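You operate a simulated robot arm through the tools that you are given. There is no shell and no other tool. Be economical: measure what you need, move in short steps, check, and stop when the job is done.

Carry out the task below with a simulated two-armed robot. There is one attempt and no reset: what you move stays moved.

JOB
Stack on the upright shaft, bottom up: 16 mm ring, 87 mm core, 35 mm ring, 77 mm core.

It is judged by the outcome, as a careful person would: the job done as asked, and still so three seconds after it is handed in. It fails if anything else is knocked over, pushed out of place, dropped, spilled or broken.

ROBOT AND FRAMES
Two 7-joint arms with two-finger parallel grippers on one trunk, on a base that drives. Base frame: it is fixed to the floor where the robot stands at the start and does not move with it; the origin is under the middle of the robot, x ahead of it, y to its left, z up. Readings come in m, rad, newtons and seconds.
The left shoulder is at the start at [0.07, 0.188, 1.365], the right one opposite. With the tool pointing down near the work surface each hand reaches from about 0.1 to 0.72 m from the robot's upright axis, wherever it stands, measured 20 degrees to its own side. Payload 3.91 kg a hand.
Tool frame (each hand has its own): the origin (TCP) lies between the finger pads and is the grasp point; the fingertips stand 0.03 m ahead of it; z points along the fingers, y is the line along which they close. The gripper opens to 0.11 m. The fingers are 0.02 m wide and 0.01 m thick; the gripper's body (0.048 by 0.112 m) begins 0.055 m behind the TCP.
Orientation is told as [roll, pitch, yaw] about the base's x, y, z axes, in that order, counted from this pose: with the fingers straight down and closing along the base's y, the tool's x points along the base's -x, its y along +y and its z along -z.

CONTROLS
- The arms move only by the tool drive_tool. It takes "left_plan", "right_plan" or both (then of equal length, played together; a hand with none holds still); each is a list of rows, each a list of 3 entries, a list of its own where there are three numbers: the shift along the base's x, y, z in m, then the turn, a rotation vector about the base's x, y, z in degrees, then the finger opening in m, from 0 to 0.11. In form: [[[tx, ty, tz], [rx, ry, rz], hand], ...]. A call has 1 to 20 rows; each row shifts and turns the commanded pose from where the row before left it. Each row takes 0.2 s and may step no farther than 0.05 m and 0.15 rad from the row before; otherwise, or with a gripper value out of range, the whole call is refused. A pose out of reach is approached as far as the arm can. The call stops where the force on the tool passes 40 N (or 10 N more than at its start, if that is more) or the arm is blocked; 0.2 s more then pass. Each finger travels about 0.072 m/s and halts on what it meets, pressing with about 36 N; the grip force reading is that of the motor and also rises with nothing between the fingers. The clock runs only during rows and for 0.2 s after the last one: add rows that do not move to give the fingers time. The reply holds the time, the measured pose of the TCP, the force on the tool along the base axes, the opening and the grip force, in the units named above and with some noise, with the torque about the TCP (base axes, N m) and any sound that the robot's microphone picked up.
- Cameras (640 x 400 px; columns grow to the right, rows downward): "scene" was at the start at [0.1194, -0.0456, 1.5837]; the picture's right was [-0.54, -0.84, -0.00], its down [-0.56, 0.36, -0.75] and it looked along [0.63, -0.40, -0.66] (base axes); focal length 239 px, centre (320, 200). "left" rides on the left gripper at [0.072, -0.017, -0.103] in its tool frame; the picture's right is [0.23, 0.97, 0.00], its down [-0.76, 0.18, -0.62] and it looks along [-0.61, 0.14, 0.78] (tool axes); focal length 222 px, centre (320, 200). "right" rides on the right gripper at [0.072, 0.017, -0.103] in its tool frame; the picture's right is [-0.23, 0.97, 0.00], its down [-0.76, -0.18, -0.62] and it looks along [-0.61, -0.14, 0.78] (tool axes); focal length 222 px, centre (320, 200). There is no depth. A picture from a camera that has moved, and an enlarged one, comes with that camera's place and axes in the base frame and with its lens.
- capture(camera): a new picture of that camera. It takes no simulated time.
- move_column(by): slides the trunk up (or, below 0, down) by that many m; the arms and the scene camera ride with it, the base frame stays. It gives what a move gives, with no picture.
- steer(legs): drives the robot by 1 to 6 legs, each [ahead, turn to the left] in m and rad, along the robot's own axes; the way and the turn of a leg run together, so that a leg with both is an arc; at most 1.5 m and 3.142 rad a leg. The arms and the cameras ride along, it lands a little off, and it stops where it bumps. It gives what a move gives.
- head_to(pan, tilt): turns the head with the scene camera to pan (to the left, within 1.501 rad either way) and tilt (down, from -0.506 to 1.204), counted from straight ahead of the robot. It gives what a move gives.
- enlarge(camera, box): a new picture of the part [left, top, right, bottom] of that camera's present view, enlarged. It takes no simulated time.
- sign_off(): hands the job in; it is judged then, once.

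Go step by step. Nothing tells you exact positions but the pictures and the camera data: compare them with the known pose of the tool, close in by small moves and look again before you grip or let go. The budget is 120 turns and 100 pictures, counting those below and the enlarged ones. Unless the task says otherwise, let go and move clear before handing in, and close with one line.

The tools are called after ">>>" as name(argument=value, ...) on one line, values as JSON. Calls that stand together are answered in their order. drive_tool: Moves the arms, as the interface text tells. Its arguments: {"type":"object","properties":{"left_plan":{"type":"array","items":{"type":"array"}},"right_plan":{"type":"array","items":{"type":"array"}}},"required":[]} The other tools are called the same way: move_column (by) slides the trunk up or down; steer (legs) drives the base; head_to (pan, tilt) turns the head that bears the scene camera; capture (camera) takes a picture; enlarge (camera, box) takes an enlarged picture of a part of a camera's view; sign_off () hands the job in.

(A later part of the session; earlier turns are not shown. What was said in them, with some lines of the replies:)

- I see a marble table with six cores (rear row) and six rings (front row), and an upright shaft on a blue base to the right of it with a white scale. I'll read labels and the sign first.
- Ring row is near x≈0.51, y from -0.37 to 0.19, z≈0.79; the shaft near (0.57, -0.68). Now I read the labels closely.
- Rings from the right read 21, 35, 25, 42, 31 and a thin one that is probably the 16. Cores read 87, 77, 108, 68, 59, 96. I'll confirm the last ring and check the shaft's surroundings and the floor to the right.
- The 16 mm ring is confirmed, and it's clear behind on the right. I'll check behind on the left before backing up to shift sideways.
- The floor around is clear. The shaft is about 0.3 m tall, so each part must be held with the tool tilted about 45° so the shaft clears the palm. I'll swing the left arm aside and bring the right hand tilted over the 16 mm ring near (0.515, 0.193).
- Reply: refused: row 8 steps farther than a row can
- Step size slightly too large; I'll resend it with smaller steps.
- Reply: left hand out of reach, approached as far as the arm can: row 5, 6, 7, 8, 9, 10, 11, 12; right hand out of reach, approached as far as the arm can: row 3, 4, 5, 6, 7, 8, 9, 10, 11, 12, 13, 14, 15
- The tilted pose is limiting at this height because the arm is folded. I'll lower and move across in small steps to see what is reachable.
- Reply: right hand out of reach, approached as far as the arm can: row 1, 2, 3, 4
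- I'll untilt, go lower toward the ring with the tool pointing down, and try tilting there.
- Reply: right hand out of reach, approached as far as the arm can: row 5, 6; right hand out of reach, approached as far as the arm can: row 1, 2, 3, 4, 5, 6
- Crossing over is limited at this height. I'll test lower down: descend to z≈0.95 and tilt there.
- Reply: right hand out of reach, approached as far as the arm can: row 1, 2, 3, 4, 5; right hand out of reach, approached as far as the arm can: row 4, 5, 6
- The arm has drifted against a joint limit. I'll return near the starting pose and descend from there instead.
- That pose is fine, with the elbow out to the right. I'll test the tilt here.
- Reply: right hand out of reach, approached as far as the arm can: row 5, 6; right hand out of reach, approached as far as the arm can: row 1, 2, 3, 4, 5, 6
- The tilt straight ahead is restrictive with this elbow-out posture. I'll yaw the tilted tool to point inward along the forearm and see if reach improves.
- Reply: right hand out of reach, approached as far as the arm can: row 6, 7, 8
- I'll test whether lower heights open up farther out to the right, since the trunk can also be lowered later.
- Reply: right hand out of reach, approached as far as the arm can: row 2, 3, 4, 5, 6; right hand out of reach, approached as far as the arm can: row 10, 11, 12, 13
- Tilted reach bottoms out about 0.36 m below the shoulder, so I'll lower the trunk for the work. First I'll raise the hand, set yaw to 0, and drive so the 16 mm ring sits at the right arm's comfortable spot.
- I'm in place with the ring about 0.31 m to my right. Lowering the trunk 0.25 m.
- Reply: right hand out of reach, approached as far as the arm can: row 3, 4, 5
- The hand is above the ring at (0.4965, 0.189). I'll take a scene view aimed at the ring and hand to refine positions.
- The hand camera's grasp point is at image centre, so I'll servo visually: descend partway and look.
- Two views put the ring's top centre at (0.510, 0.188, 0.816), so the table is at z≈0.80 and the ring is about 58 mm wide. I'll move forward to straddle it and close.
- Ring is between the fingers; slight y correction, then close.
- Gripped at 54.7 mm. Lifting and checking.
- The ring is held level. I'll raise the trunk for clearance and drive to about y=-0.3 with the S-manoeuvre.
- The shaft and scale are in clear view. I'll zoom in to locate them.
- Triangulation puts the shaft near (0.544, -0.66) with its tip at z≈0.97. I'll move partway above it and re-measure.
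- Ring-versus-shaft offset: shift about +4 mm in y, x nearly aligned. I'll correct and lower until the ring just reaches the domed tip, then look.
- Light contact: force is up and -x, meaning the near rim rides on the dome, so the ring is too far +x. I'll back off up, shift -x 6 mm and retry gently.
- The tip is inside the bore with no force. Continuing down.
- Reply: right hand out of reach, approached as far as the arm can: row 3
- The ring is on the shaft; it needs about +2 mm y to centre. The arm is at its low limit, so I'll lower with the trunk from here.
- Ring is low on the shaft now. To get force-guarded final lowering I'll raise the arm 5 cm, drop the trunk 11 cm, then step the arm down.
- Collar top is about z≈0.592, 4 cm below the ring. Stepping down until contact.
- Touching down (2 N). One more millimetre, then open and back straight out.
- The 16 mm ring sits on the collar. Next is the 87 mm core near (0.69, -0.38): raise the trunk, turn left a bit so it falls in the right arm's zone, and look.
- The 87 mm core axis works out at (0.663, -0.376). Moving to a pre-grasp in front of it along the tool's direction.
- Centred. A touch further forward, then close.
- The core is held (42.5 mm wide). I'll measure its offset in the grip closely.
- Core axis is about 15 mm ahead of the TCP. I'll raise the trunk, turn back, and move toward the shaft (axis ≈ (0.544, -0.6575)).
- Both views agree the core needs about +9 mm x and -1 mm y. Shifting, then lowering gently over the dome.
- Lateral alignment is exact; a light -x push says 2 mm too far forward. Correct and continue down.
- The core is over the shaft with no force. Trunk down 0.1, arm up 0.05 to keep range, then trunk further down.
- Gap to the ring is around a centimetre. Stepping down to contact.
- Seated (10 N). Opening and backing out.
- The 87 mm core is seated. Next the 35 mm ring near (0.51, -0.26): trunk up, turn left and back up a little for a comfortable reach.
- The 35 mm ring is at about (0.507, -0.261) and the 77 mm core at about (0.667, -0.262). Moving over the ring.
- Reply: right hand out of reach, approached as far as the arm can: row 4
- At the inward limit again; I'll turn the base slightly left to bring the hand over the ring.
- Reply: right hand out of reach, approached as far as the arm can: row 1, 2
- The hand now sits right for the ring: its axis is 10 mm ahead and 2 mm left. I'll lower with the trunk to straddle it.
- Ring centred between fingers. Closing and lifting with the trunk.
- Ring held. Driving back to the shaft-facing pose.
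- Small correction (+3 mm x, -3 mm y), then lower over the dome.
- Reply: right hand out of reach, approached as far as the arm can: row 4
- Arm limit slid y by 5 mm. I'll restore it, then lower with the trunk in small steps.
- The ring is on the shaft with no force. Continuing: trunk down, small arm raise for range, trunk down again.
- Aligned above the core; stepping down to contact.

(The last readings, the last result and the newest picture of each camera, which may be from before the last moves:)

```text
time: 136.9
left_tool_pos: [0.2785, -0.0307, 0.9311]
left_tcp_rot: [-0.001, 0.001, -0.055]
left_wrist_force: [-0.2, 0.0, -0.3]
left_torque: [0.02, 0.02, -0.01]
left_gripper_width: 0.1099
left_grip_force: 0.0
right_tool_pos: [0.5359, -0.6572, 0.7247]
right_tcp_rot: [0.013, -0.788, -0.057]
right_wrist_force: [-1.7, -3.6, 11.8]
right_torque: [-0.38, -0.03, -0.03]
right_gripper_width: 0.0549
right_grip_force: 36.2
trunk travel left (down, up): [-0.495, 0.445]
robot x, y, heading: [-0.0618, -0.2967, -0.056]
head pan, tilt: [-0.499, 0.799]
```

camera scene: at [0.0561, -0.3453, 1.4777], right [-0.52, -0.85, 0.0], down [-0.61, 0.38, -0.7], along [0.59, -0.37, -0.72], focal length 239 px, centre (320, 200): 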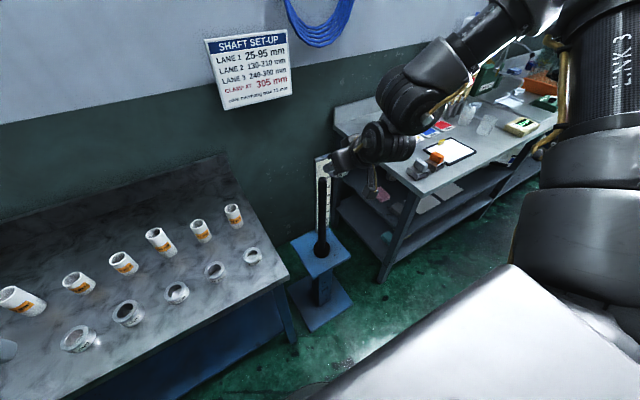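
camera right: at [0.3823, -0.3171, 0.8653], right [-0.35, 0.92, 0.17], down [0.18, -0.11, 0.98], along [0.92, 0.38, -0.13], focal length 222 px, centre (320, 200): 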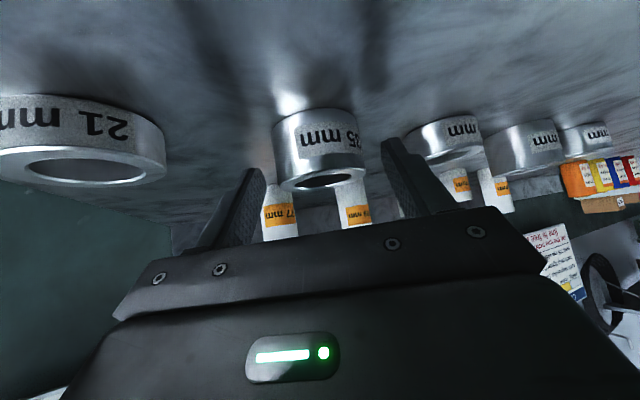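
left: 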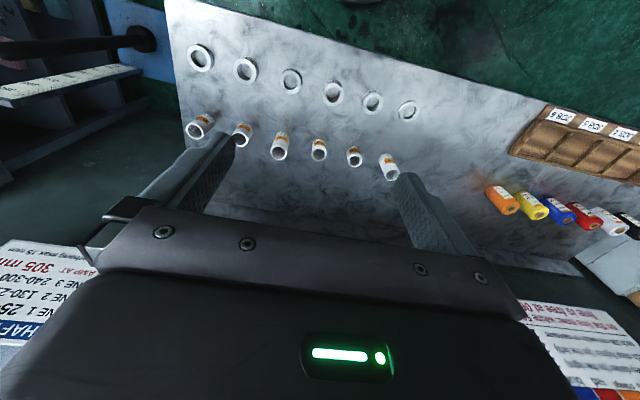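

Contact at the expected height (0.7247). Releasing and backing out.

>>> drive_tool(right_plan=[[[0, 0, 0.0005], [0, 0, 0], 0.06], [[0, 0, 0], [0, 0, 0], 0.075], [[0, 0, 0], [0, 0, 0], 0.08], [[0, 0, 0], [0, 0, 0], 0.08], [[-0.03, 0.001, 0], [0, 0, 0], 0.08], [[-0.03, 0.001, 0.01], [0, 0, 0], 0.08], [[-0.03, 0.001, 0.02], [0, 0, 0], 0.08]])

>>> capture(camera="right")

```text
time: 138.6
left_tool_pos: [0.2792, -0.031, 0.9302]
left_tcp_rot: [-0.002, -0.001, -0.055]
left_wrist_force: [-0.9, -0.2, 0.5]
left_torque: [0.02, -0.03, 0.0]
left_gripper_width: 0.1101
left_grip_force: 0.0
right_tool_pos: [0.4468, -0.6544, 0.7565]
right_tcp_rot: [0.017, -0.785, -0.058]
right_wrist_force: [0.0, -0.2, 0.3]
right_torque: [-0.02, -0.02, -0.01]
right_gripper_width: 0.0801
right_grip_force: 0.0
trunk travel left (down, up): [-0.495, 0.445]
robot x, y, heading: [-0.0661, -0.2959, -0.058]
head pan, tilt: [-0.499, 0.799]
```

```text
21 pictures are left
camera right: at [0.3239, -0.632, 0.7793], right [0.21, 0.96, 0.17], down [0.09, -0.19, 0.98], along [0.97, -0.19, -0.13], focal length 222 px, centre (320, 200)
```

right: 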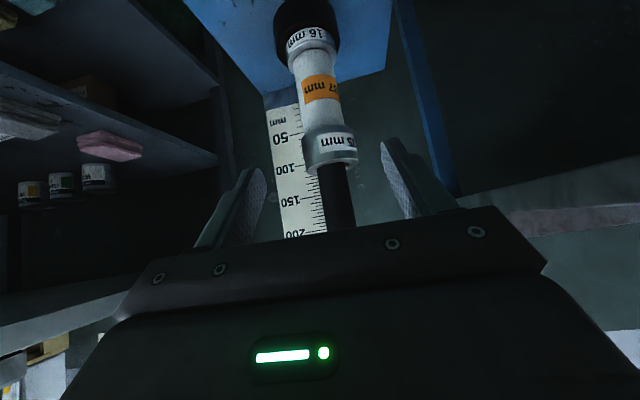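

Three parts are stacked. Now the 77 mm core near (0.665, -0.262): trunk up, turn left.

>>> move_column(by=0.17)

>>> steer(legs=[[0, 0.54]])

>>> capture(camera="right")

```text
time: 140.5
left_tool_pos: [0.2806, -0.032, 1.1012]
left_tcp_rot: [-0.002, 0.0, -0.054]
left_wrist_force: [0.6, -0.2, -0.3]
left_torque: [0.0, -0.02, -0.01]
left_gripper_width: 0.11
left_grip_force: 0.0
right_tool_pos: [0.4481, -0.6545, 0.9254]
right_tcp_rot: [0.015, -0.784, -0.058]
right_wrist_force: [-0.3, -0.6, -0.3]
right_torque: [-0.03, 0.04, -0.01]
right_gripper_width: 0.0801
right_grip_force: 0.1
trunk travel left (down, up): [-0.665, 0.275]
robot x, y, heading: [-0.061, -0.2945, -0.056]
head pan, tilt: [-0.499, 0.799]
```

```text
time: 142.4
left_tool_pos: [0.1007, 0.1068, 1.1]
left_tcp_rot: [-0.003, 0.0, 0.475]
left_wrist_force: [-0.6, -0.1, 0.1]
left_torque: [0.03, -0.03, -0.01]
left_gripper_width: 0.11
left_grip_force: 0.0
right_tool_pos: [0.5608, -0.3462, 0.9245]
right_tcp_rot: [0.017, -0.785, 0.472]
right_wrist_force: [0.0, -0.7, 0.8]
right_torque: [-0.06, 0.0, -0.03]
right_gripper_width: 0.0803
right_grip_force: 0.1
trunk travel left (down, up): [-0.665, 0.275]
robot x, y, heading: [-0.0679, -0.2948, 0.473]
head pan, tilt: [-0.499, 0.799]
```

```text
20 pictures are left
camera right: at [0.443, -0.3891, 0.9487], right [-0.31, 0.94, 0.17], down [0.18, -0.12, 0.98], along [0.93, 0.33, -0.13], focal length 222 px, centre (320, 200)
```

right: 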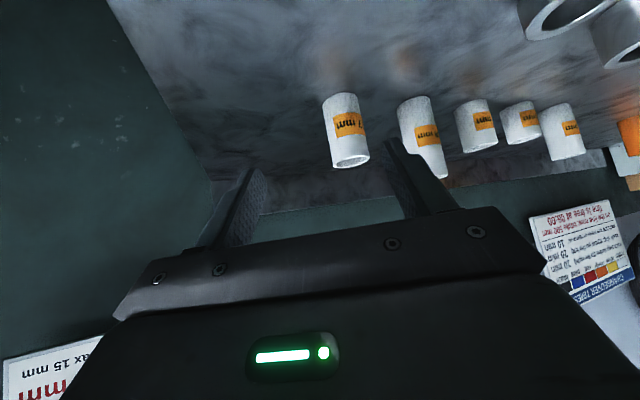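

>>> drive_tool(right_plan=[[[0.014, 0.022, 0], [0, 0, 0], 0.08], [[0.014, 0.022, 0], [0, 0, 0], 0.08], [[0, 0, -0.025], [0, 0, 0], 0.08], [[0, 0, -0.025], [0, 0, 0], 0.08], [[0, 0, -0.021], [0, 0, 0], 0.08], [[0, 0, 0], [0, 0, 0], 0.08]])

>>> capture(camera="right")

```text
time: 143.8
left_tool_pos: [0.1001, 0.1061, 1.1006]
left_tcp_rot: [0.0, 0.002, 0.476]
left_wrist_force: [-0.5, -0.4, 0.4]
left_torque: [-0.03, -0.01, -0.03]
left_gripper_width: 0.1101
left_grip_force: 0.0
right_tool_pos: [0.5891, -0.306, 0.8596]
right_tcp_rot: [0.019, -0.782, 0.473]
right_wrist_force: [-0.1, 0.0, -0.7]
right_torque: [0.01, -0.01, 0.05]
right_gripper_width: 0.08
right_grip_force: 0.0
right hand out of reach, approached as far as the arm can: row 5
trunk travel left (down, up): [-0.665, 0.275]
robot x, y, heading: [-0.065, -0.2976, 0.476]
head pan, tilt: [-0.499, 0.799]
```

```text
19 pictures are left
camera right: at [0.4728, -0.3491, 0.8821], right [-0.31, 0.93, 0.17], down [0.18, -0.12, 0.98], along [0.93, 0.33, -0.13], focal length 222 px, centre (320, 200)
```

right: 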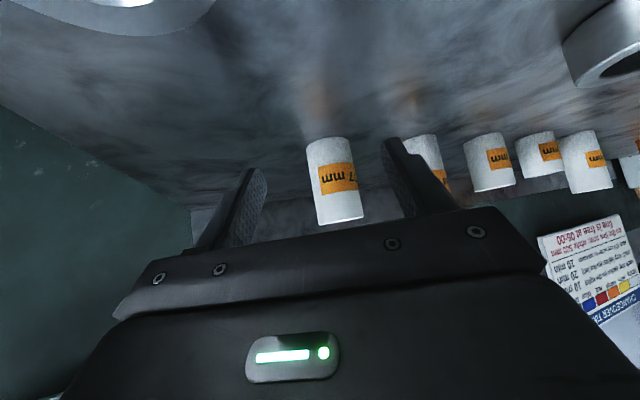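

>>> drive_tool(right_plan=[[[0.004, 0.007, 0], [0, 0, 0], 0.08], [[0.029, 0.0145, 0], [0, 0, 0], 0.08], [[0.029, 0.0145, 0], [0, 0, 0], 0.08], [[0, 0, -0.004], [0, 0, 0], 0.08], [[0, 0, 0], [0, 0, 0], 0.08]])

>>> capture(camera="right")

```text
time: 145.0
left_tool_pos: [0.1006, 0.1072, 1.102]
left_tcp_rot: [-0.002, 0.0, 0.477]
left_wrist_force: [0.4, -0.3, -1.3]
left_torque: [0.03, 0.0, 0.04]
left_gripper_width: 0.1103
left_grip_force: 0.0
right_tool_pos: [0.6493, -0.2875, 0.8755]
right_tcp_rot: [0.015, -0.784, 0.473]
right_wrist_force: [-0.5, -0.1, -0.5]
right_torque: [0.01, 0.0, 0.0]
right_gripper_width: 0.0802
right_grip_force: 0.1
right hand out of reach, approached as far as the arm can: row 1, 2, 3
trunk travel left (down, up): [-0.665, 0.275]
robot x, y, heading: [-0.0655, -0.2944, 0.483]
head pan, tilt: [-0.499, 0.799]
```

```text
18 pictures are left
camera right: at [0.5315, -0.33, 0.9001], right [-0.31, 0.94, 0.17], down [0.18, -0.12, 0.98], along [0.93, 0.33, -0.13], focal length 222 px, centre (320, 200)
```

right: 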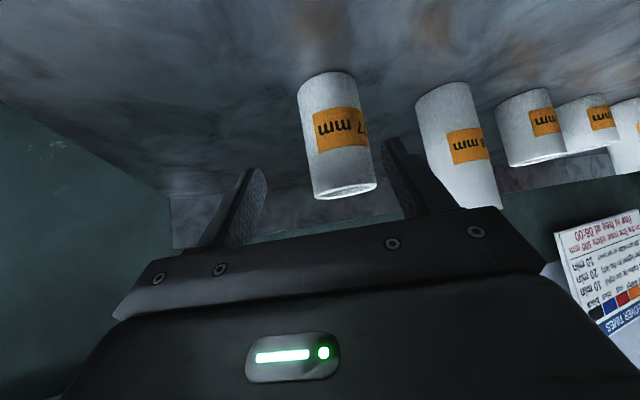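

The arm hits its inward limit again. I'll back out, turn the base slightly left, and re-approach.

>>> drive_tool(right_plan=[[[-0.031, -0.016, 0], [0, 0, 0], 0.08], [[-0.031, -0.016, 0], [0, 0, 0], 0.08], [[0, 0, 0.01], [0, 0, 0], 0.08]])

>>> steer(legs=[[0, 0.07]])

```text
time: 145.8
left_tool_pos: [0.1003, 0.1088, 1.1006]
left_tcp_rot: [-0.003, 0.0, 0.475]
left_wrist_force: [-0.1, 0.7, 0.3]
left_torque: [-0.01, 0.01, -0.01]
left_gripper_width: 0.1098
left_grip_force: 0.0
right_tool_pos: [0.5879, -0.3173, 0.8825]
right_tcp_rot: [0.016, -0.784, 0.473]
right_wrist_force: [-0.3, 0.0, 0.3]
right_torque: [-0.02, -0.02, 0.04]
right_gripper_width: 0.0801
right_grip_force: 0.0
trunk travel left (down, up): [-0.665, 0.275]
robot x, y, heading: [-0.0649, -0.2907, 0.479]
head pan, tilt: [-0.499, 0.799]
```

```text
time: 146.6
left_tool_pos: [0.0716, 0.1159, 1.101]
left_tcp_rot: [0.0, 0.0, 0.546]
left_wrist_force: [0.7, 0.1, 0.3]
left_torque: [0.02, -0.01, -0.04]
left_gripper_width: 0.1099
left_grip_force: 0.1
right_tool_pos: [0.5887, -0.2736, 0.8823]
right_tcp_rot: [0.018, -0.782, 0.542]
right_wrist_force: [0.1, 0.2, 0.7]
right_torque: [0.0, -0.03, -0.01]
right_gripper_width: 0.0799
right_grip_force: 0.1
trunk travel left (down, up): [-0.665, 0.275]
robot x, y, heading: [-0.0608, -0.2947, 0.543]
head pan, tilt: [-0.499, 0.799]
```

>>> move_column(by=-0.028)

>>> drive_tool(right_plan=[[[0.008, -0.013, 0], [0, 0, 0], 0.08], [[0.0075, -0.0127, 0], [0, 0, 0], 0.08], [[0.016, 0.0095, 0], [0, 0, 0], 0.08], [[0.016, 0.0095, 0], [0, 0, 0], 0.08], [[0, 0, 0], [0, 0, 0], 0.08]])

>>> capture(camera="right")

```text
time: 147.3
left_tool_pos: [0.0715, 0.1172, 1.0725]
left_tcp_rot: [-0.002, 0.0, 0.545]
left_wrist_force: [-0.4, -0.2, 0.5]
left_torque: [0.01, -0.03, 0.01]
left_gripper_width: 0.1097
left_grip_force: 0.1
right_tool_pos: [0.5876, -0.2717, 0.8557]
right_tcp_rot: [0.014, -0.786, 0.542]
right_wrist_force: [1.0, -0.8, 0.1]
right_torque: [0.0, 0.0, -0.01]
right_gripper_width: 0.08
right_grip_force: 0.1
trunk travel left (down, up): [-0.637, 0.303]
robot x, y, heading: [-0.0661, -0.2923, 0.544]
head pan, tilt: [-0.499, 0.799]
```

```text
time: 148.6
left_tool_pos: [0.0732, 0.117, 1.0729]
left_tcp_rot: [-0.001, 0.0, 0.546]
left_wrist_force: [0.2, 0.4, -0.9]
left_torque: [0.0, -0.01, -0.03]
left_gripper_width: 0.1101
left_grip_force: 0.2
right_tool_pos: [0.6341, -0.28, 0.8553]
right_tcp_rot: [0.016, -0.783, 0.541]
right_wrist_force: [0.2, 0.3, -0.1]
right_torque: [0.01, 0.0, 0.0]
right_gripper_width: 0.08
right_grip_force: 0.1
trunk travel left (down, up): [-0.637, 0.303]
robot x, y, heading: [-0.0662, -0.2911, 0.541]
head pan, tilt: [-0.499, 0.799]
```

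```text
17 pictures are left
camera right: at [0.5207, -0.3306, 0.8789], right [-0.37, 0.91, 0.17], down [0.18, -0.11, 0.98], along [0.91, 0.4, -0.13], focal length 222 px, centre (320, 200)
```

right: 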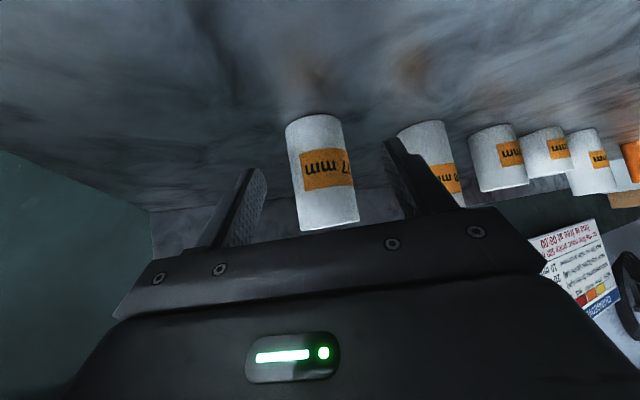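

Aligned; forward 2 cm, then close and lift.

>>> drive_tool(right_plan=[[[0.009, 0.0052, 0], [0, 0, 0], 0.08], [[0.0085, 0.0052, 0], [0, 0, 0], 0.08], [[0, 0, 0], [0, 0, 0], 0.08]])

>>> capture(camera="right")

```text
time: 149.3
left_tool_pos: [0.0721, 0.1165, 1.0726]
left_tcp_rot: [0.0, 0.001, 0.545]
left_wrist_force: [-0.4, -0.1, -0.4]
left_torque: [0.02, 0.0, 0.03]
left_gripper_width: 0.11
left_grip_force: 0.1
right_tool_pos: [0.6554, -0.2685, 0.8546]
right_tcp_rot: [0.015, -0.784, 0.54]
right_wrist_force: [-0.7, -0.3, 0.5]
right_torque: [0.03, -0.02, -0.02]
right_gripper_width: 0.08
right_grip_force: 0.0
trunk travel left (down, up): [-0.637, 0.303]
robot x, y, heading: [-0.0631, -0.2919, 0.545]
head pan, tilt: [-0.499, 0.799]
```

```text
16 pictures are left
camera right: at [0.5406, -0.3195, 0.8786], right [-0.37, 0.91, 0.17], down [0.18, -0.11, 0.98], along [0.91, 0.4, -0.13], focal length 222 px, centre (320, 200)
```

right: 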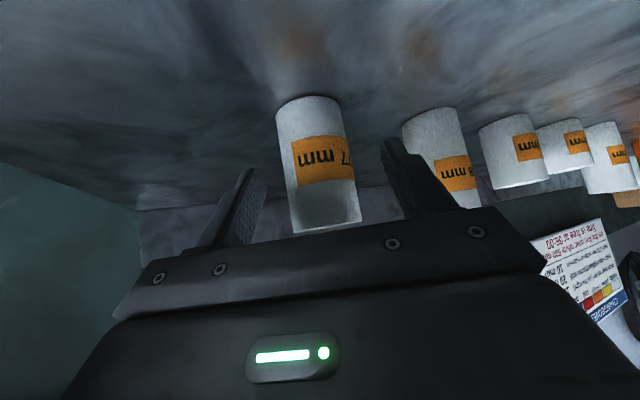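

>>> drive_tool(right_plan=[[[0.0018, -0.0034, 0], [0, 0, 0], 0.08], [[0, 0, 0], [0, 0, 0], 0.06], [[0, 0, 0], [0, 0, 0], 0.045], [[0, 0, 0], [0, 0, 0], 0.035], [[0, 0, 0], [0, 0, 0], 0.035], [[0, 0, 0], [0, 0, 0], 0.035]])

>>> move_column(by=0.24)

>>> enlarge(camera="right", box=[240, 70, 400, 240])

```text
time: 150.8
left_tool_pos: [0.073, 0.1164, 1.0724]
left_tcp_rot: [-0.004, 0.001, 0.546]
left_wrist_force: [0.0, 0.1, -0.6]
left_torque: [-0.01, 0.02, 0.01]
left_gripper_width: 0.1099
left_grip_force: 0.1
right_tool_pos: [0.6549, -0.273, 0.8558]
right_tcp_rot: [0.017, -0.786, 0.542]
right_wrist_force: [0.9, -0.5, 1.5]
right_torque: [-0.02, -0.08, -0.02]
right_gripper_width: 0.0429
right_grip_force: 36.1
trunk travel left (down, up): [-0.637, 0.303]
robot x, y, heading: [-0.0664, -0.2957, 0.538]
head pan, tilt: [-0.499, 0.799]
```

```text
time: 153.2
left_tool_pos: [0.0729, 0.1177, 1.3126]
left_tcp_rot: [-0.003, 0.001, 0.547]
left_wrist_force: [-0.4, -0.7, -0.5]
left_torque: [0.0, 0.0, 0.01]
left_gripper_width: 0.1103
left_grip_force: 0.1
right_tool_pos: [0.6558, -0.2719, 1.0953]
right_tcp_rot: [0.017, -0.784, 0.542]
right_wrist_force: [-0.3, 0.6, -0.5]
right_torque: [0.0, 0.0, 0.0]
right_gripper_width: 0.0424
right_grip_force: 35.5
trunk travel left (down, up): [-0.877, 0.063]
robot x, y, heading: [-0.0593, -0.2898, 0.544]
head pan, tilt: [-0.499, 0.799]
```

```text
2.35 times, centred on (320, 155) of right
camera zoom: at [0.5425, -0.323, 1.1192], right [-0.37, 0.91, 0.17], down [0.18, -0.11, 0.98], along [0.91, 0.4, -0.13], focal length 523 px, centre (320, 306)
```

zoom: 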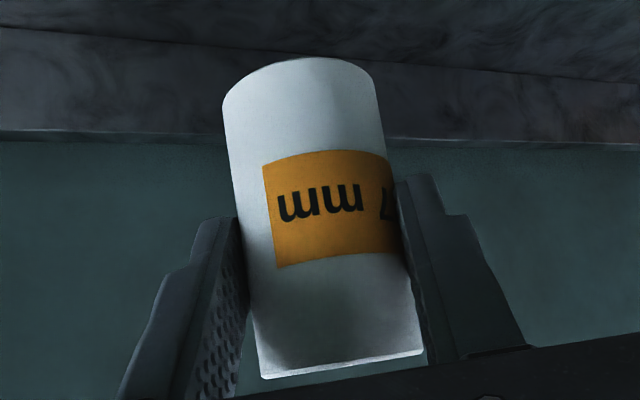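

Held with the same offset as the 87 mm core, so the same shaft pose (0.5365, -0.657) applies. Turning back.

>>> steer(legs=[[0, -0.6]])

```text
time: 155.2
left_tool_pos: [0.2767, -0.0244, 1.312]
left_tcp_rot: [-0.003, -0.001, -0.035]
left_wrist_force: [0.5, 0.1, -0.5]
left_torque: [0.01, -0.01, 0.0]
left_gripper_width: 0.1101
left_grip_force: 0.1
right_tool_pos: [0.5512, -0.671, 1.096]
right_tcp_rot: [0.013, -0.784, -0.039]
right_wrist_force: [-0.2, -0.6, -0.6]
right_torque: [-0.03, 0.03, -0.01]
right_gripper_width: 0.0425
right_grip_force: 36.2
trunk travel left (down, up): [-0.877, 0.063]
robot x, y, heading: [-0.0634, -0.2955, -0.036]
head pan, tilt: [-0.499, 0.799]
```

>>> drive_tool(right_plan=[[[-0.008, 0.007, 0.01], [0, 0, 0], 0.035], [[-0.0067, 0.007, 0.01], [0, 0, 0], 0.035], [[0, 0, 0], [0, 0, 0], 0.035]])

>>> move_column(by=-0.065)

>>> enlarge(camera="scene", box=[300, 155, 364, 205])

>>> enlarge(camera="right", box=[240, 0, 400, 200])

```text
time: 156.1
left_tool_pos: [0.2767, -0.0258, 1.3127]
left_tcp_rot: [0.0, -0.001, -0.035]
left_wrist_force: [0.3, -0.1, 0.3]
left_torque: [0.02, 0.0, -0.01]
left_gripper_width: 0.11
left_grip_force: 0.0
right_tool_pos: [0.5365, -0.6579, 1.1156]
right_tcp_rot: [0.015, -0.783, -0.04]
right_wrist_force: [1.3, -0.2, -0.7]
right_torque: [0.02, 0.03, 0.02]
right_gripper_width: 0.0428
right_grip_force: 36.1
trunk travel left (down, up): [-0.877, 0.063]
robot x, y, heading: [-0.0634, -0.2934, -0.035]
head pan, tilt: [-0.499, 0.799]
```

```text
time: 157.1
left_tool_pos: [0.276, -0.0249, 1.2483]
left_tcp_rot: [0.0, 0.001, -0.035]
left_wrist_force: [0.4, 0.3, 0.1]
left_torque: [0.02, 0.01, -0.01]
left_gripper_width: 0.1102
left_grip_force: 0.1
right_tool_pos: [0.5356, -0.6555, 1.0505]
right_tcp_rot: [0.018, -0.784, -0.039]
right_wrist_force: [0.0, 0.5, -0.4]
right_torque: [0.01, -0.01, -0.01]
right_gripper_width: 0.0427
right_grip_force: 35.8
trunk travel left (down, up): [-0.812, 0.128]
robot x, y, heading: [-0.0718, -0.2932, -0.035]
head pan, tilt: [-0.499, 0.799]
```

```text
8.00 times, centred on (332, 180) of scene
camera zoom: at [0.0536, -0.3369, 1.5147], right [-0.51, -0.86, 0.0], down [-0.62, 0.37, -0.7], along [0.6, -0.36, -0.72], focal length 1908 px, centre (224, 360)
```

zoom: 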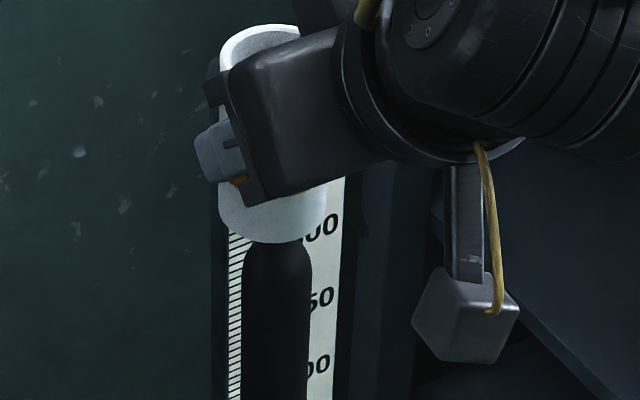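

```text
2.00 times, centred on (320, 100) of right
camera zoom: at [0.4121, -0.6367, 1.0747], right [0.19, 0.97, 0.17], down [0.09, -0.19, 0.98], along [0.98, -0.17, -0.13], focal length 444 px, centre (320, 400)
```

zoom: 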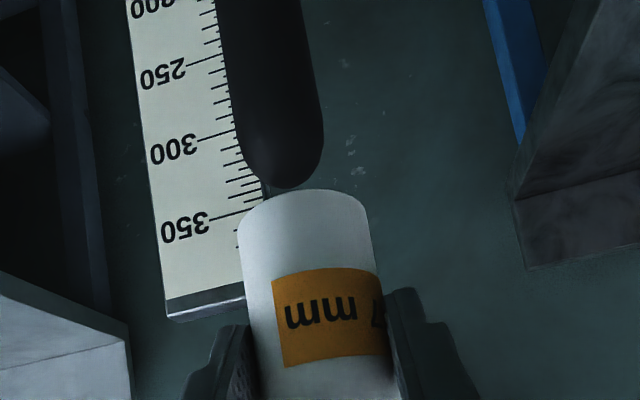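

Small y correction (-2.5 mm), then lower gently over the dome.

>>> drive_tool(right_plan=[[[-0.0005, -0.0025, 0], [0, 0, 0], 0.035], [[0, 0, -0.01], [0, 0, 0], 0.035], [[0, 0, -0.008], [0, 0, 0], 0.035], [[0, 0, -0.005], [0, 0, 0], 0.035], [[0, 0, -0.004], [0, 0, 0], 0.035], [[0, 0, 0], [0, 0, 0], 0.035]])

```text
time: 158.5
left_tool_pos: [0.2753, -0.0245, 1.2485]
left_tcp_rot: [-0.001, 0.0, -0.034]
left_wrist_force: [-0.3, 0.5, 0.0]
left_torque: [-0.04, 0.0, 0.02]
left_gripper_width: 0.11
left_grip_force: 0.1
right_tool_pos: [0.5344, -0.661, 1.0242]
right_tcp_rot: [0.017, -0.784, -0.04]
right_wrist_force: [-0.5, -0.5, -0.2]
right_torque: [0.01, 0.02, -0.01]
right_gripper_width: 0.0424
right_grip_force: 35.8
trunk travel left (down, up): [-0.812, 0.128]
robot x, y, heading: [-0.0647, -0.2985, -0.036]
head pan, tilt: [-0.499, 0.799]
```

>>> drive_tool(right_plan=[[[0, 0, -0.003], [0, 0, 0], 0.035], [[0, 0, -0.003], [0, 0, 0], 0.035], [[0, 0, -0.003], [0, 0, 0], 0.035], [[0, 0, 0], [0, 0, 0], 0.035]])

>>> enlarge(camera="scene", box=[300, 155, 364, 205])

```text
time: 159.5
left_tool_pos: [0.2767, -0.0251, 1.249]
left_tcp_rot: [-0.001, 0.001, -0.037]
left_wrist_force: [-0.6, 0.9, 0.4]
left_torque: [-0.03, 0.0, 0.04]
left_gripper_width: 0.1098
left_grip_force: 0.1
right_tool_pos: [0.5343, -0.6585, 1.0136]
right_tcp_rot: [0.016, -0.784, -0.04]
right_wrist_force: [-3.7, 1.5, -1.6]
right_torque: [0.07, 0.25, 0.09]
right_gripper_width: 0.0428
right_grip_force: 35.4
trunk travel left (down, up): [-0.812, 0.128]
robot x, y, heading: [-0.0647, -0.2955, -0.039]
head pan, tilt: [-0.499, 0.799]
```

```text
8.00 times, centred on (332, 180) of scene
camera zoom: at [0.0529, -0.3369, 1.5147], right [-0.51, -0.86, 0.0], down [-0.62, 0.37, -0.7], along [0.6, -0.36, -0.72], focal length 1908 px, centre (224, 360)
```

zoom: 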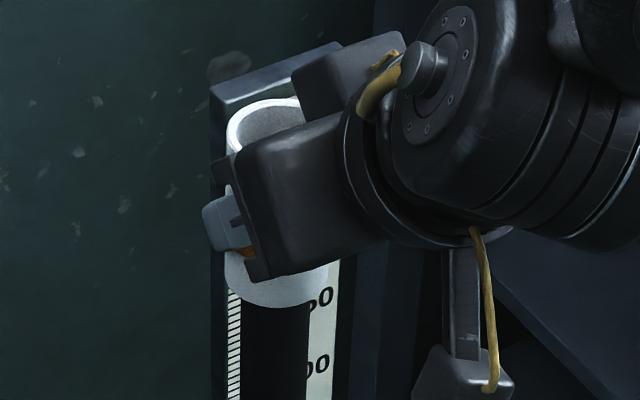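

On the shaft with a light side force; relieve it (-2 mm x, +1 mm y) and go down with the trunk.

>>> drive_tool(right_plan=[[[-0.002, 0.001, 0], [0, 0, 0], 0.035], [[0, 0, 0], [0, 0, 0], 0.035]])

>>> move_column(by=-0.06)

```text
time: 160.1
left_tool_pos: [0.2756, -0.0254, 1.2474]
left_tcp_rot: [-0.001, -0.001, -0.035]
left_wrist_force: [0.1, 0.3, 0.6]
left_torque: [0.0, 0.0, -0.01]
left_gripper_width: 0.1101
left_grip_force: 0.1
right_tool_pos: [0.5342, -0.6586, 1.0152]
right_tcp_rot: [0.016, -0.786, -0.041]
right_wrist_force: [0.4, -0.6, -0.8]
right_torque: [-0.02, 0.05, -0.01]
right_gripper_width: 0.0426
right_grip_force: 35.3
trunk travel left (down, up): [-0.812, 0.128]
robot x, y, heading: [-0.063, -0.2923, -0.045]
head pan, tilt: [-0.499, 0.799]
```

```text
time: 161.1
left_tool_pos: [0.2756, -0.0265, 1.1871]
left_tcp_rot: [-0.003, 0.0, -0.035]
left_wrist_force: [0.3, 0.3, 0.2]
left_torque: [0.0, -0.04, -0.01]
left_gripper_width: 0.1098
left_grip_force: 0.0
right_tool_pos: [0.5337, -0.6578, 0.9566]
right_tcp_rot: [0.014, -0.786, -0.038]
right_wrist_force: [0.7, -0.5, -0.6]
right_torque: [-0.01, 0.0, -0.02]
right_gripper_width: 0.0427
right_grip_force: 36.3
trunk travel left (down, up): [-0.752, 0.188]
robot x, y, heading: [-0.0644, -0.2922, -0.036]
head pan, tilt: [-0.499, 0.799]
```

>>> drive_tool(right_plan=[[[0, 0, 0.015], [0, 0, 0], 0.035], [[0, 0, 0.015], [0, 0, 0], 0.035], [[0, 0, 0], [0, 0, 0], 0.035]])

>>> move_column(by=-0.1)

>>> move_column(by=-0.09)

>>> enlarge(camera="right", box=[230, 20, 410, 200])

```text
time: 161.9
left_tool_pos: [0.2756, -0.0238, 1.1869]
left_tcp_rot: [-0.003, 0.002, -0.035]
left_wrist_force: [0.3, 0.8, -0.1]
left_torque: [0.02, 0.0, 0.02]
left_gripper_width: 0.1099
left_grip_force: 0.0
right_tool_pos: [0.5342, -0.6588, 0.9856]
right_tcp_rot: [0.015, -0.783, -0.039]
right_wrist_force: [-0.6, 0.7, -1.0]
right_torque: [-0.02, -0.03, -0.02]
right_gripper_width: 0.0429
right_grip_force: 35.6
trunk travel left (down, up): [-0.752, 0.188]
robot x, y, heading: [-0.0654, -0.2961, -0.037]
head pan, tilt: [-0.499, 0.799]
```

```text
time: 163.2
left_tool_pos: [0.276, -0.0244, 1.0877]
left_tcp_rot: [-0.001, 0.0, -0.035]
left_wrist_force: [-0.3, 0.3, 0.2]
left_torque: [0.05, 0.03, 0.01]
left_gripper_width: 0.11
left_grip_force: 0.0
right_tool_pos: [0.532, -0.6589, 0.8859]
right_tcp_rot: [0.016, -0.786, -0.04]
right_wrist_force: [-0.3, 0.0, -0.6]
right_torque: [0.01, -0.02, 0.02]
right_gripper_width: 0.0428
right_grip_force: 35.5
trunk travel left (down, up): [-0.652, 0.288]
robot x, y, heading: [-0.062, -0.2931, -0.04]
head pan, tilt: [-0.499, 0.799]
```

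```text
time: 164.5
left_tool_pos: [0.2764, -0.0243, 0.9977]
left_tcp_rot: [-0.002, -0.003, -0.033]
left_wrist_force: [0.4, 0.2, 0.4]
left_torque: [0.01, 0.04, -0.02]
left_gripper_width: 0.11
left_grip_force: 0.1
right_tool_pos: [0.5331, -0.658, 0.7965]
right_tcp_rot: [0.016, -0.786, -0.042]
right_wrist_force: [0.3, 0.9, -1.0]
right_torque: [0.0, 0.01, 0.03]
right_gripper_width: 0.0427
right_grip_force: 36.2
trunk travel left (down, up): [-0.562, 0.378]
robot x, y, heading: [-0.063, -0.2915, -0.041]
head pan, tilt: [-0.499, 0.799]
```

```text
2.22 times, centred on (320, 110) of right
camera zoom: at [0.4095, -0.6378, 0.8195], right [0.19, 0.97, 0.17], down [0.09, -0.19, 0.98], along [0.98, -0.17, -0.13], focal length 494 px, centre (320, 400)
```

zoom: 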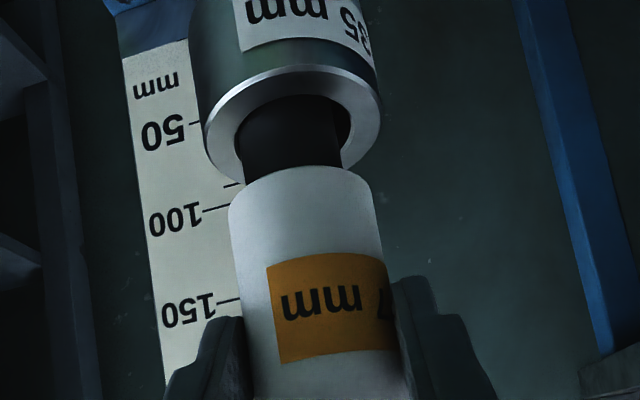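

Close above the 35 mm ring; final stepping to contact.

>>> drive_tool(right_plan=[[[0, 0, -0.008], [0, 0, 0], 0.035], [[0, 0, -0.007], [0, 0, 0], 0.035], [[0, 0, -0.003], [0, 0, 0], 0.035], [[0, 0, 0], [0, 0, 0], 0.035]])

>>> drive_tool(right_plan=[[[0, 0, -0.001], [0, 0, 0], 0.035], [[0, 0, -0.001], [0, 0, 0], 0.035], [[0, 0, -0.001], [0, 0, 0], 0.035], [[0, 0, 0], [0, 0, 0], 0.035]])

>>> enlarge(camera="right", box=[230, 20, 410, 200])

```text
time: 165.5
left_tool_pos: [0.2762, -0.0242, 0.9981]
left_tcp_rot: [-0.002, -0.001, -0.035]
left_wrist_force: [0.1, -1.3, 0.2]
left_torque: [0.01, -0.01, 0.03]
left_gripper_width: 0.1101
left_grip_force: 0.0
right_tool_pos: [0.5331, -0.6585, 0.7778]
right_tcp_rot: [0.017, -0.786, -0.04]
right_wrist_force: [-0.3, 0.1, -0.9]
right_torque: [-0.03, -0.01, -0.01]
right_gripper_width: 0.0429
right_grip_force: 35.4
trunk travel left (down, up): [-0.562, 0.378]
robot x, y, heading: [-0.0652, -0.2951, -0.042]
head pan, tilt: [-0.499, 0.799]
```

```text
time: 166.5
left_tool_pos: [0.2763, -0.0244, 0.9984]
left_tcp_rot: [-0.002, 0.001, -0.034]
left_wrist_force: [0.1, 0.2, 0.7]
left_torque: [0.0, 0.0, 0.0]
left_gripper_width: 0.1104
left_grip_force: 0.1
right_tool_pos: [0.5328, -0.6579, 0.7745]
right_tcp_rot: [0.016, -0.783, -0.04]
right_wrist_force: [-0.4, 0.7, -0.6]
right_torque: [-0.02, -0.01, -0.03]
right_gripper_width: 0.0426
right_grip_force: 36.1
trunk travel left (down, up): [-0.562, 0.378]
robot x, y, heading: [-0.0632, -0.2926, -0.043]
head pan, tilt: [-0.499, 0.799]
```

```text
2.22 times, centred on (320, 110) of right
camera zoom: at [0.4089, -0.6376, 0.7982], right [0.19, 0.97, 0.17], down [0.09, -0.19, 0.98], along [0.98, -0.17, -0.13], focal length 494 px, centre (320, 400)
```

zoom: 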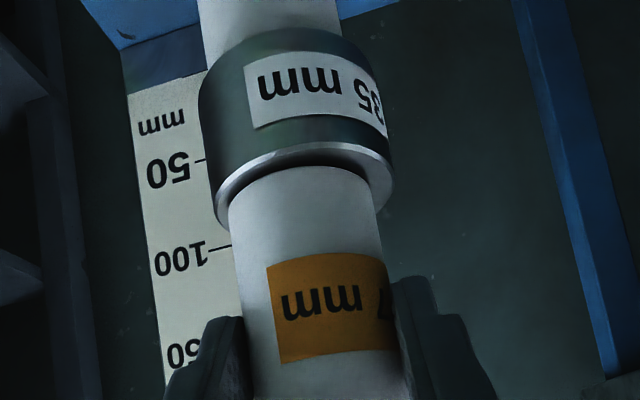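

>>> drive_tool(right_plan=[[[0, 0, -0.001], [0, 0, 0], 0.035], [[0, 0, -0.001], [0, 0, 0], 0.035], [[0, 0, 0], [0, 0, 0], 0.035]])

```text
time: 167.3
left_tool_pos: [0.2758, -0.0254, 0.9988]
left_tcp_rot: [-0.001, 0.0, -0.036]
left_wrist_force: [0.5, -0.7, 0.7]
left_torque: [0.01, 0.01, -0.01]
left_gripper_width: 0.11
left_grip_force: 0.0
right_tool_pos: [0.5336, -0.6579, 0.7721]
right_tcp_rot: [0.016, -0.786, -0.04]
right_wrist_force: [-1.5, -0.9, 3.6]
right_torque: [-0.12, 0.02, -0.03]
right_gripper_width: 0.0425
right_grip_force: 36.1
trunk travel left (down, up): [-0.562, 0.378]
robot x, y, heading: [-0.0631, -0.2987, -0.039]
head pan, tilt: [-0.499, 0.799]
```

Contact. Half a millimetre more, then release and back out.

>>> drive_tool(right_plan=[[[0, 0, -0.0005], [0, 0, 0], 0.035], [[0, 0, 0], [0, 0, 0], 0.05], [[0, 0, 0], [0, 0, 0], 0.065], [[0, 0, 0], [0, 0, 0], 0.07], [[0, 0, 0], [0, 0, 0], 0.07], [[-0.03, 0.001, 0], [0, 0, 0], 0.07], [[-0.03, 0.001, 0.01], [0, 0, 0], 0.07], [[-0.03, 0.001, 0.02], [0, 0, 0], 0.07], [[-0.01, 0, 0.03], [0, 0, 0], 0.07]])

>>> capture(camera="right")

>>> capture(camera="scene")

```text
time: 169.3
left_tool_pos: [0.2754, -0.0235, 0.9971]
left_tcp_rot: [-0.001, -0.001, -0.035]
left_wrist_force: [-0.8, 0.4, -1.0]
left_torque: [-0.04, 0.0, -0.02]
left_gripper_width: 0.1099
left_grip_force: 0.1
right_tool_pos: [0.4335, -0.655, 0.8327]
right_tcp_rot: [0.013, -0.785, -0.041]
right_wrist_force: [0.3, 0.3, 0.0]
right_torque: [-0.01, -0.03, -0.04]
right_gripper_width: 0.0701
right_grip_force: 0.0
trunk travel left (down, up): [-0.562, 0.378]
robot x, y, heading: [-0.0623, -0.2922, -0.034]
head pan, tilt: [-0.499, 0.799]
```

```text
9 pictures are left
camera right: at [0.3098, -0.6359, 0.8569], right [0.19, 0.97, 0.17], down [0.09, -0.19, 0.98], along [0.98, -0.17, -0.13], focal length 222 px, centre (320, 200)
```

right: 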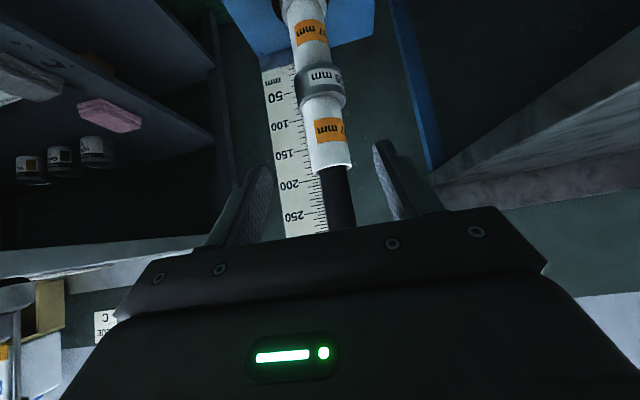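

```text
8 pictures are left
camera scene: at [0.053, -0.336, 1.2647], right [-0.51, -0.86, 0.0], down [-0.62, 0.37, -0.7], along [0.6, -0.36, -0.72], focal length 239 px, centre (320, 200)
```

scene: 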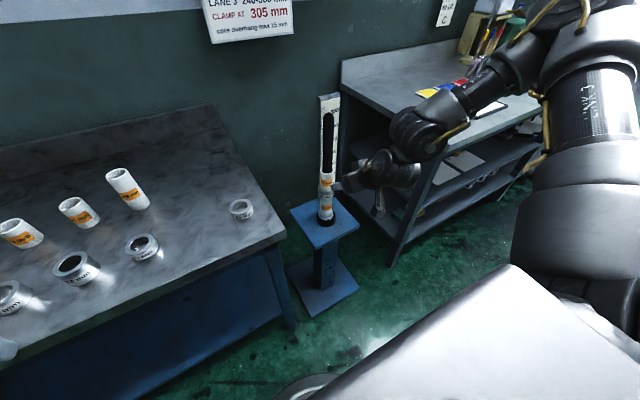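

All four parts appear stacked; one close check for gaps.

>>> enlarge(camera="scene", box=[295, 90, 365, 230])

>>> enlarge(camera="right", box=[240, 0, 400, 190])

```text
2.86 times, centred on (330, 160) of scene
camera zoom: at [0.053, -0.336, 1.2647], right [-0.51, -0.86, 0.0], down [-0.62, 0.37, -0.7], along [0.6, -0.36, -0.72], focal length 682 px, centre (291, 314)
```

zoom: 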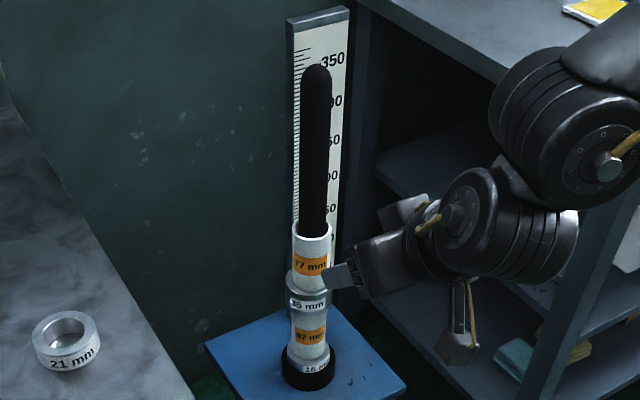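

```text
2.11 times, centred on (320, 95) of right
camera zoom: at [0.3098, -0.6359, 0.8569], right [0.19, 0.97, 0.17], down [0.09, -0.19, 0.98], along [0.98, -0.17, -0.13], focal length 468 px, centre (320, 421)
```

zoom: 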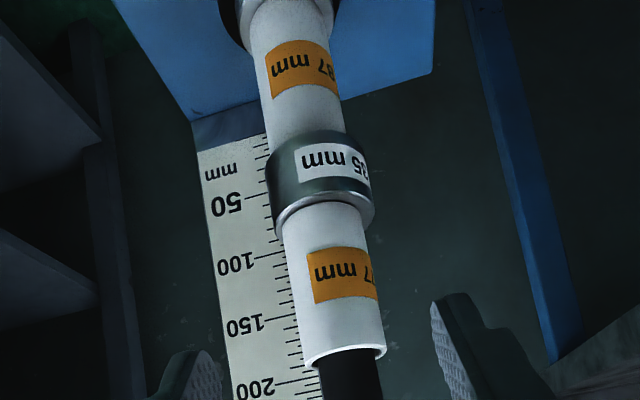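

The stack is seated in the right order with no gaps, and the hand is clear. Handing in.

>>> sign_off()

```text
The job is handed in.
```

The shaft now holds, bottom up, the 16 mm ring, 87 mm core, 35 mm ring and 77 mm core; all four are seated with no visible gaps, and the hand is clear.
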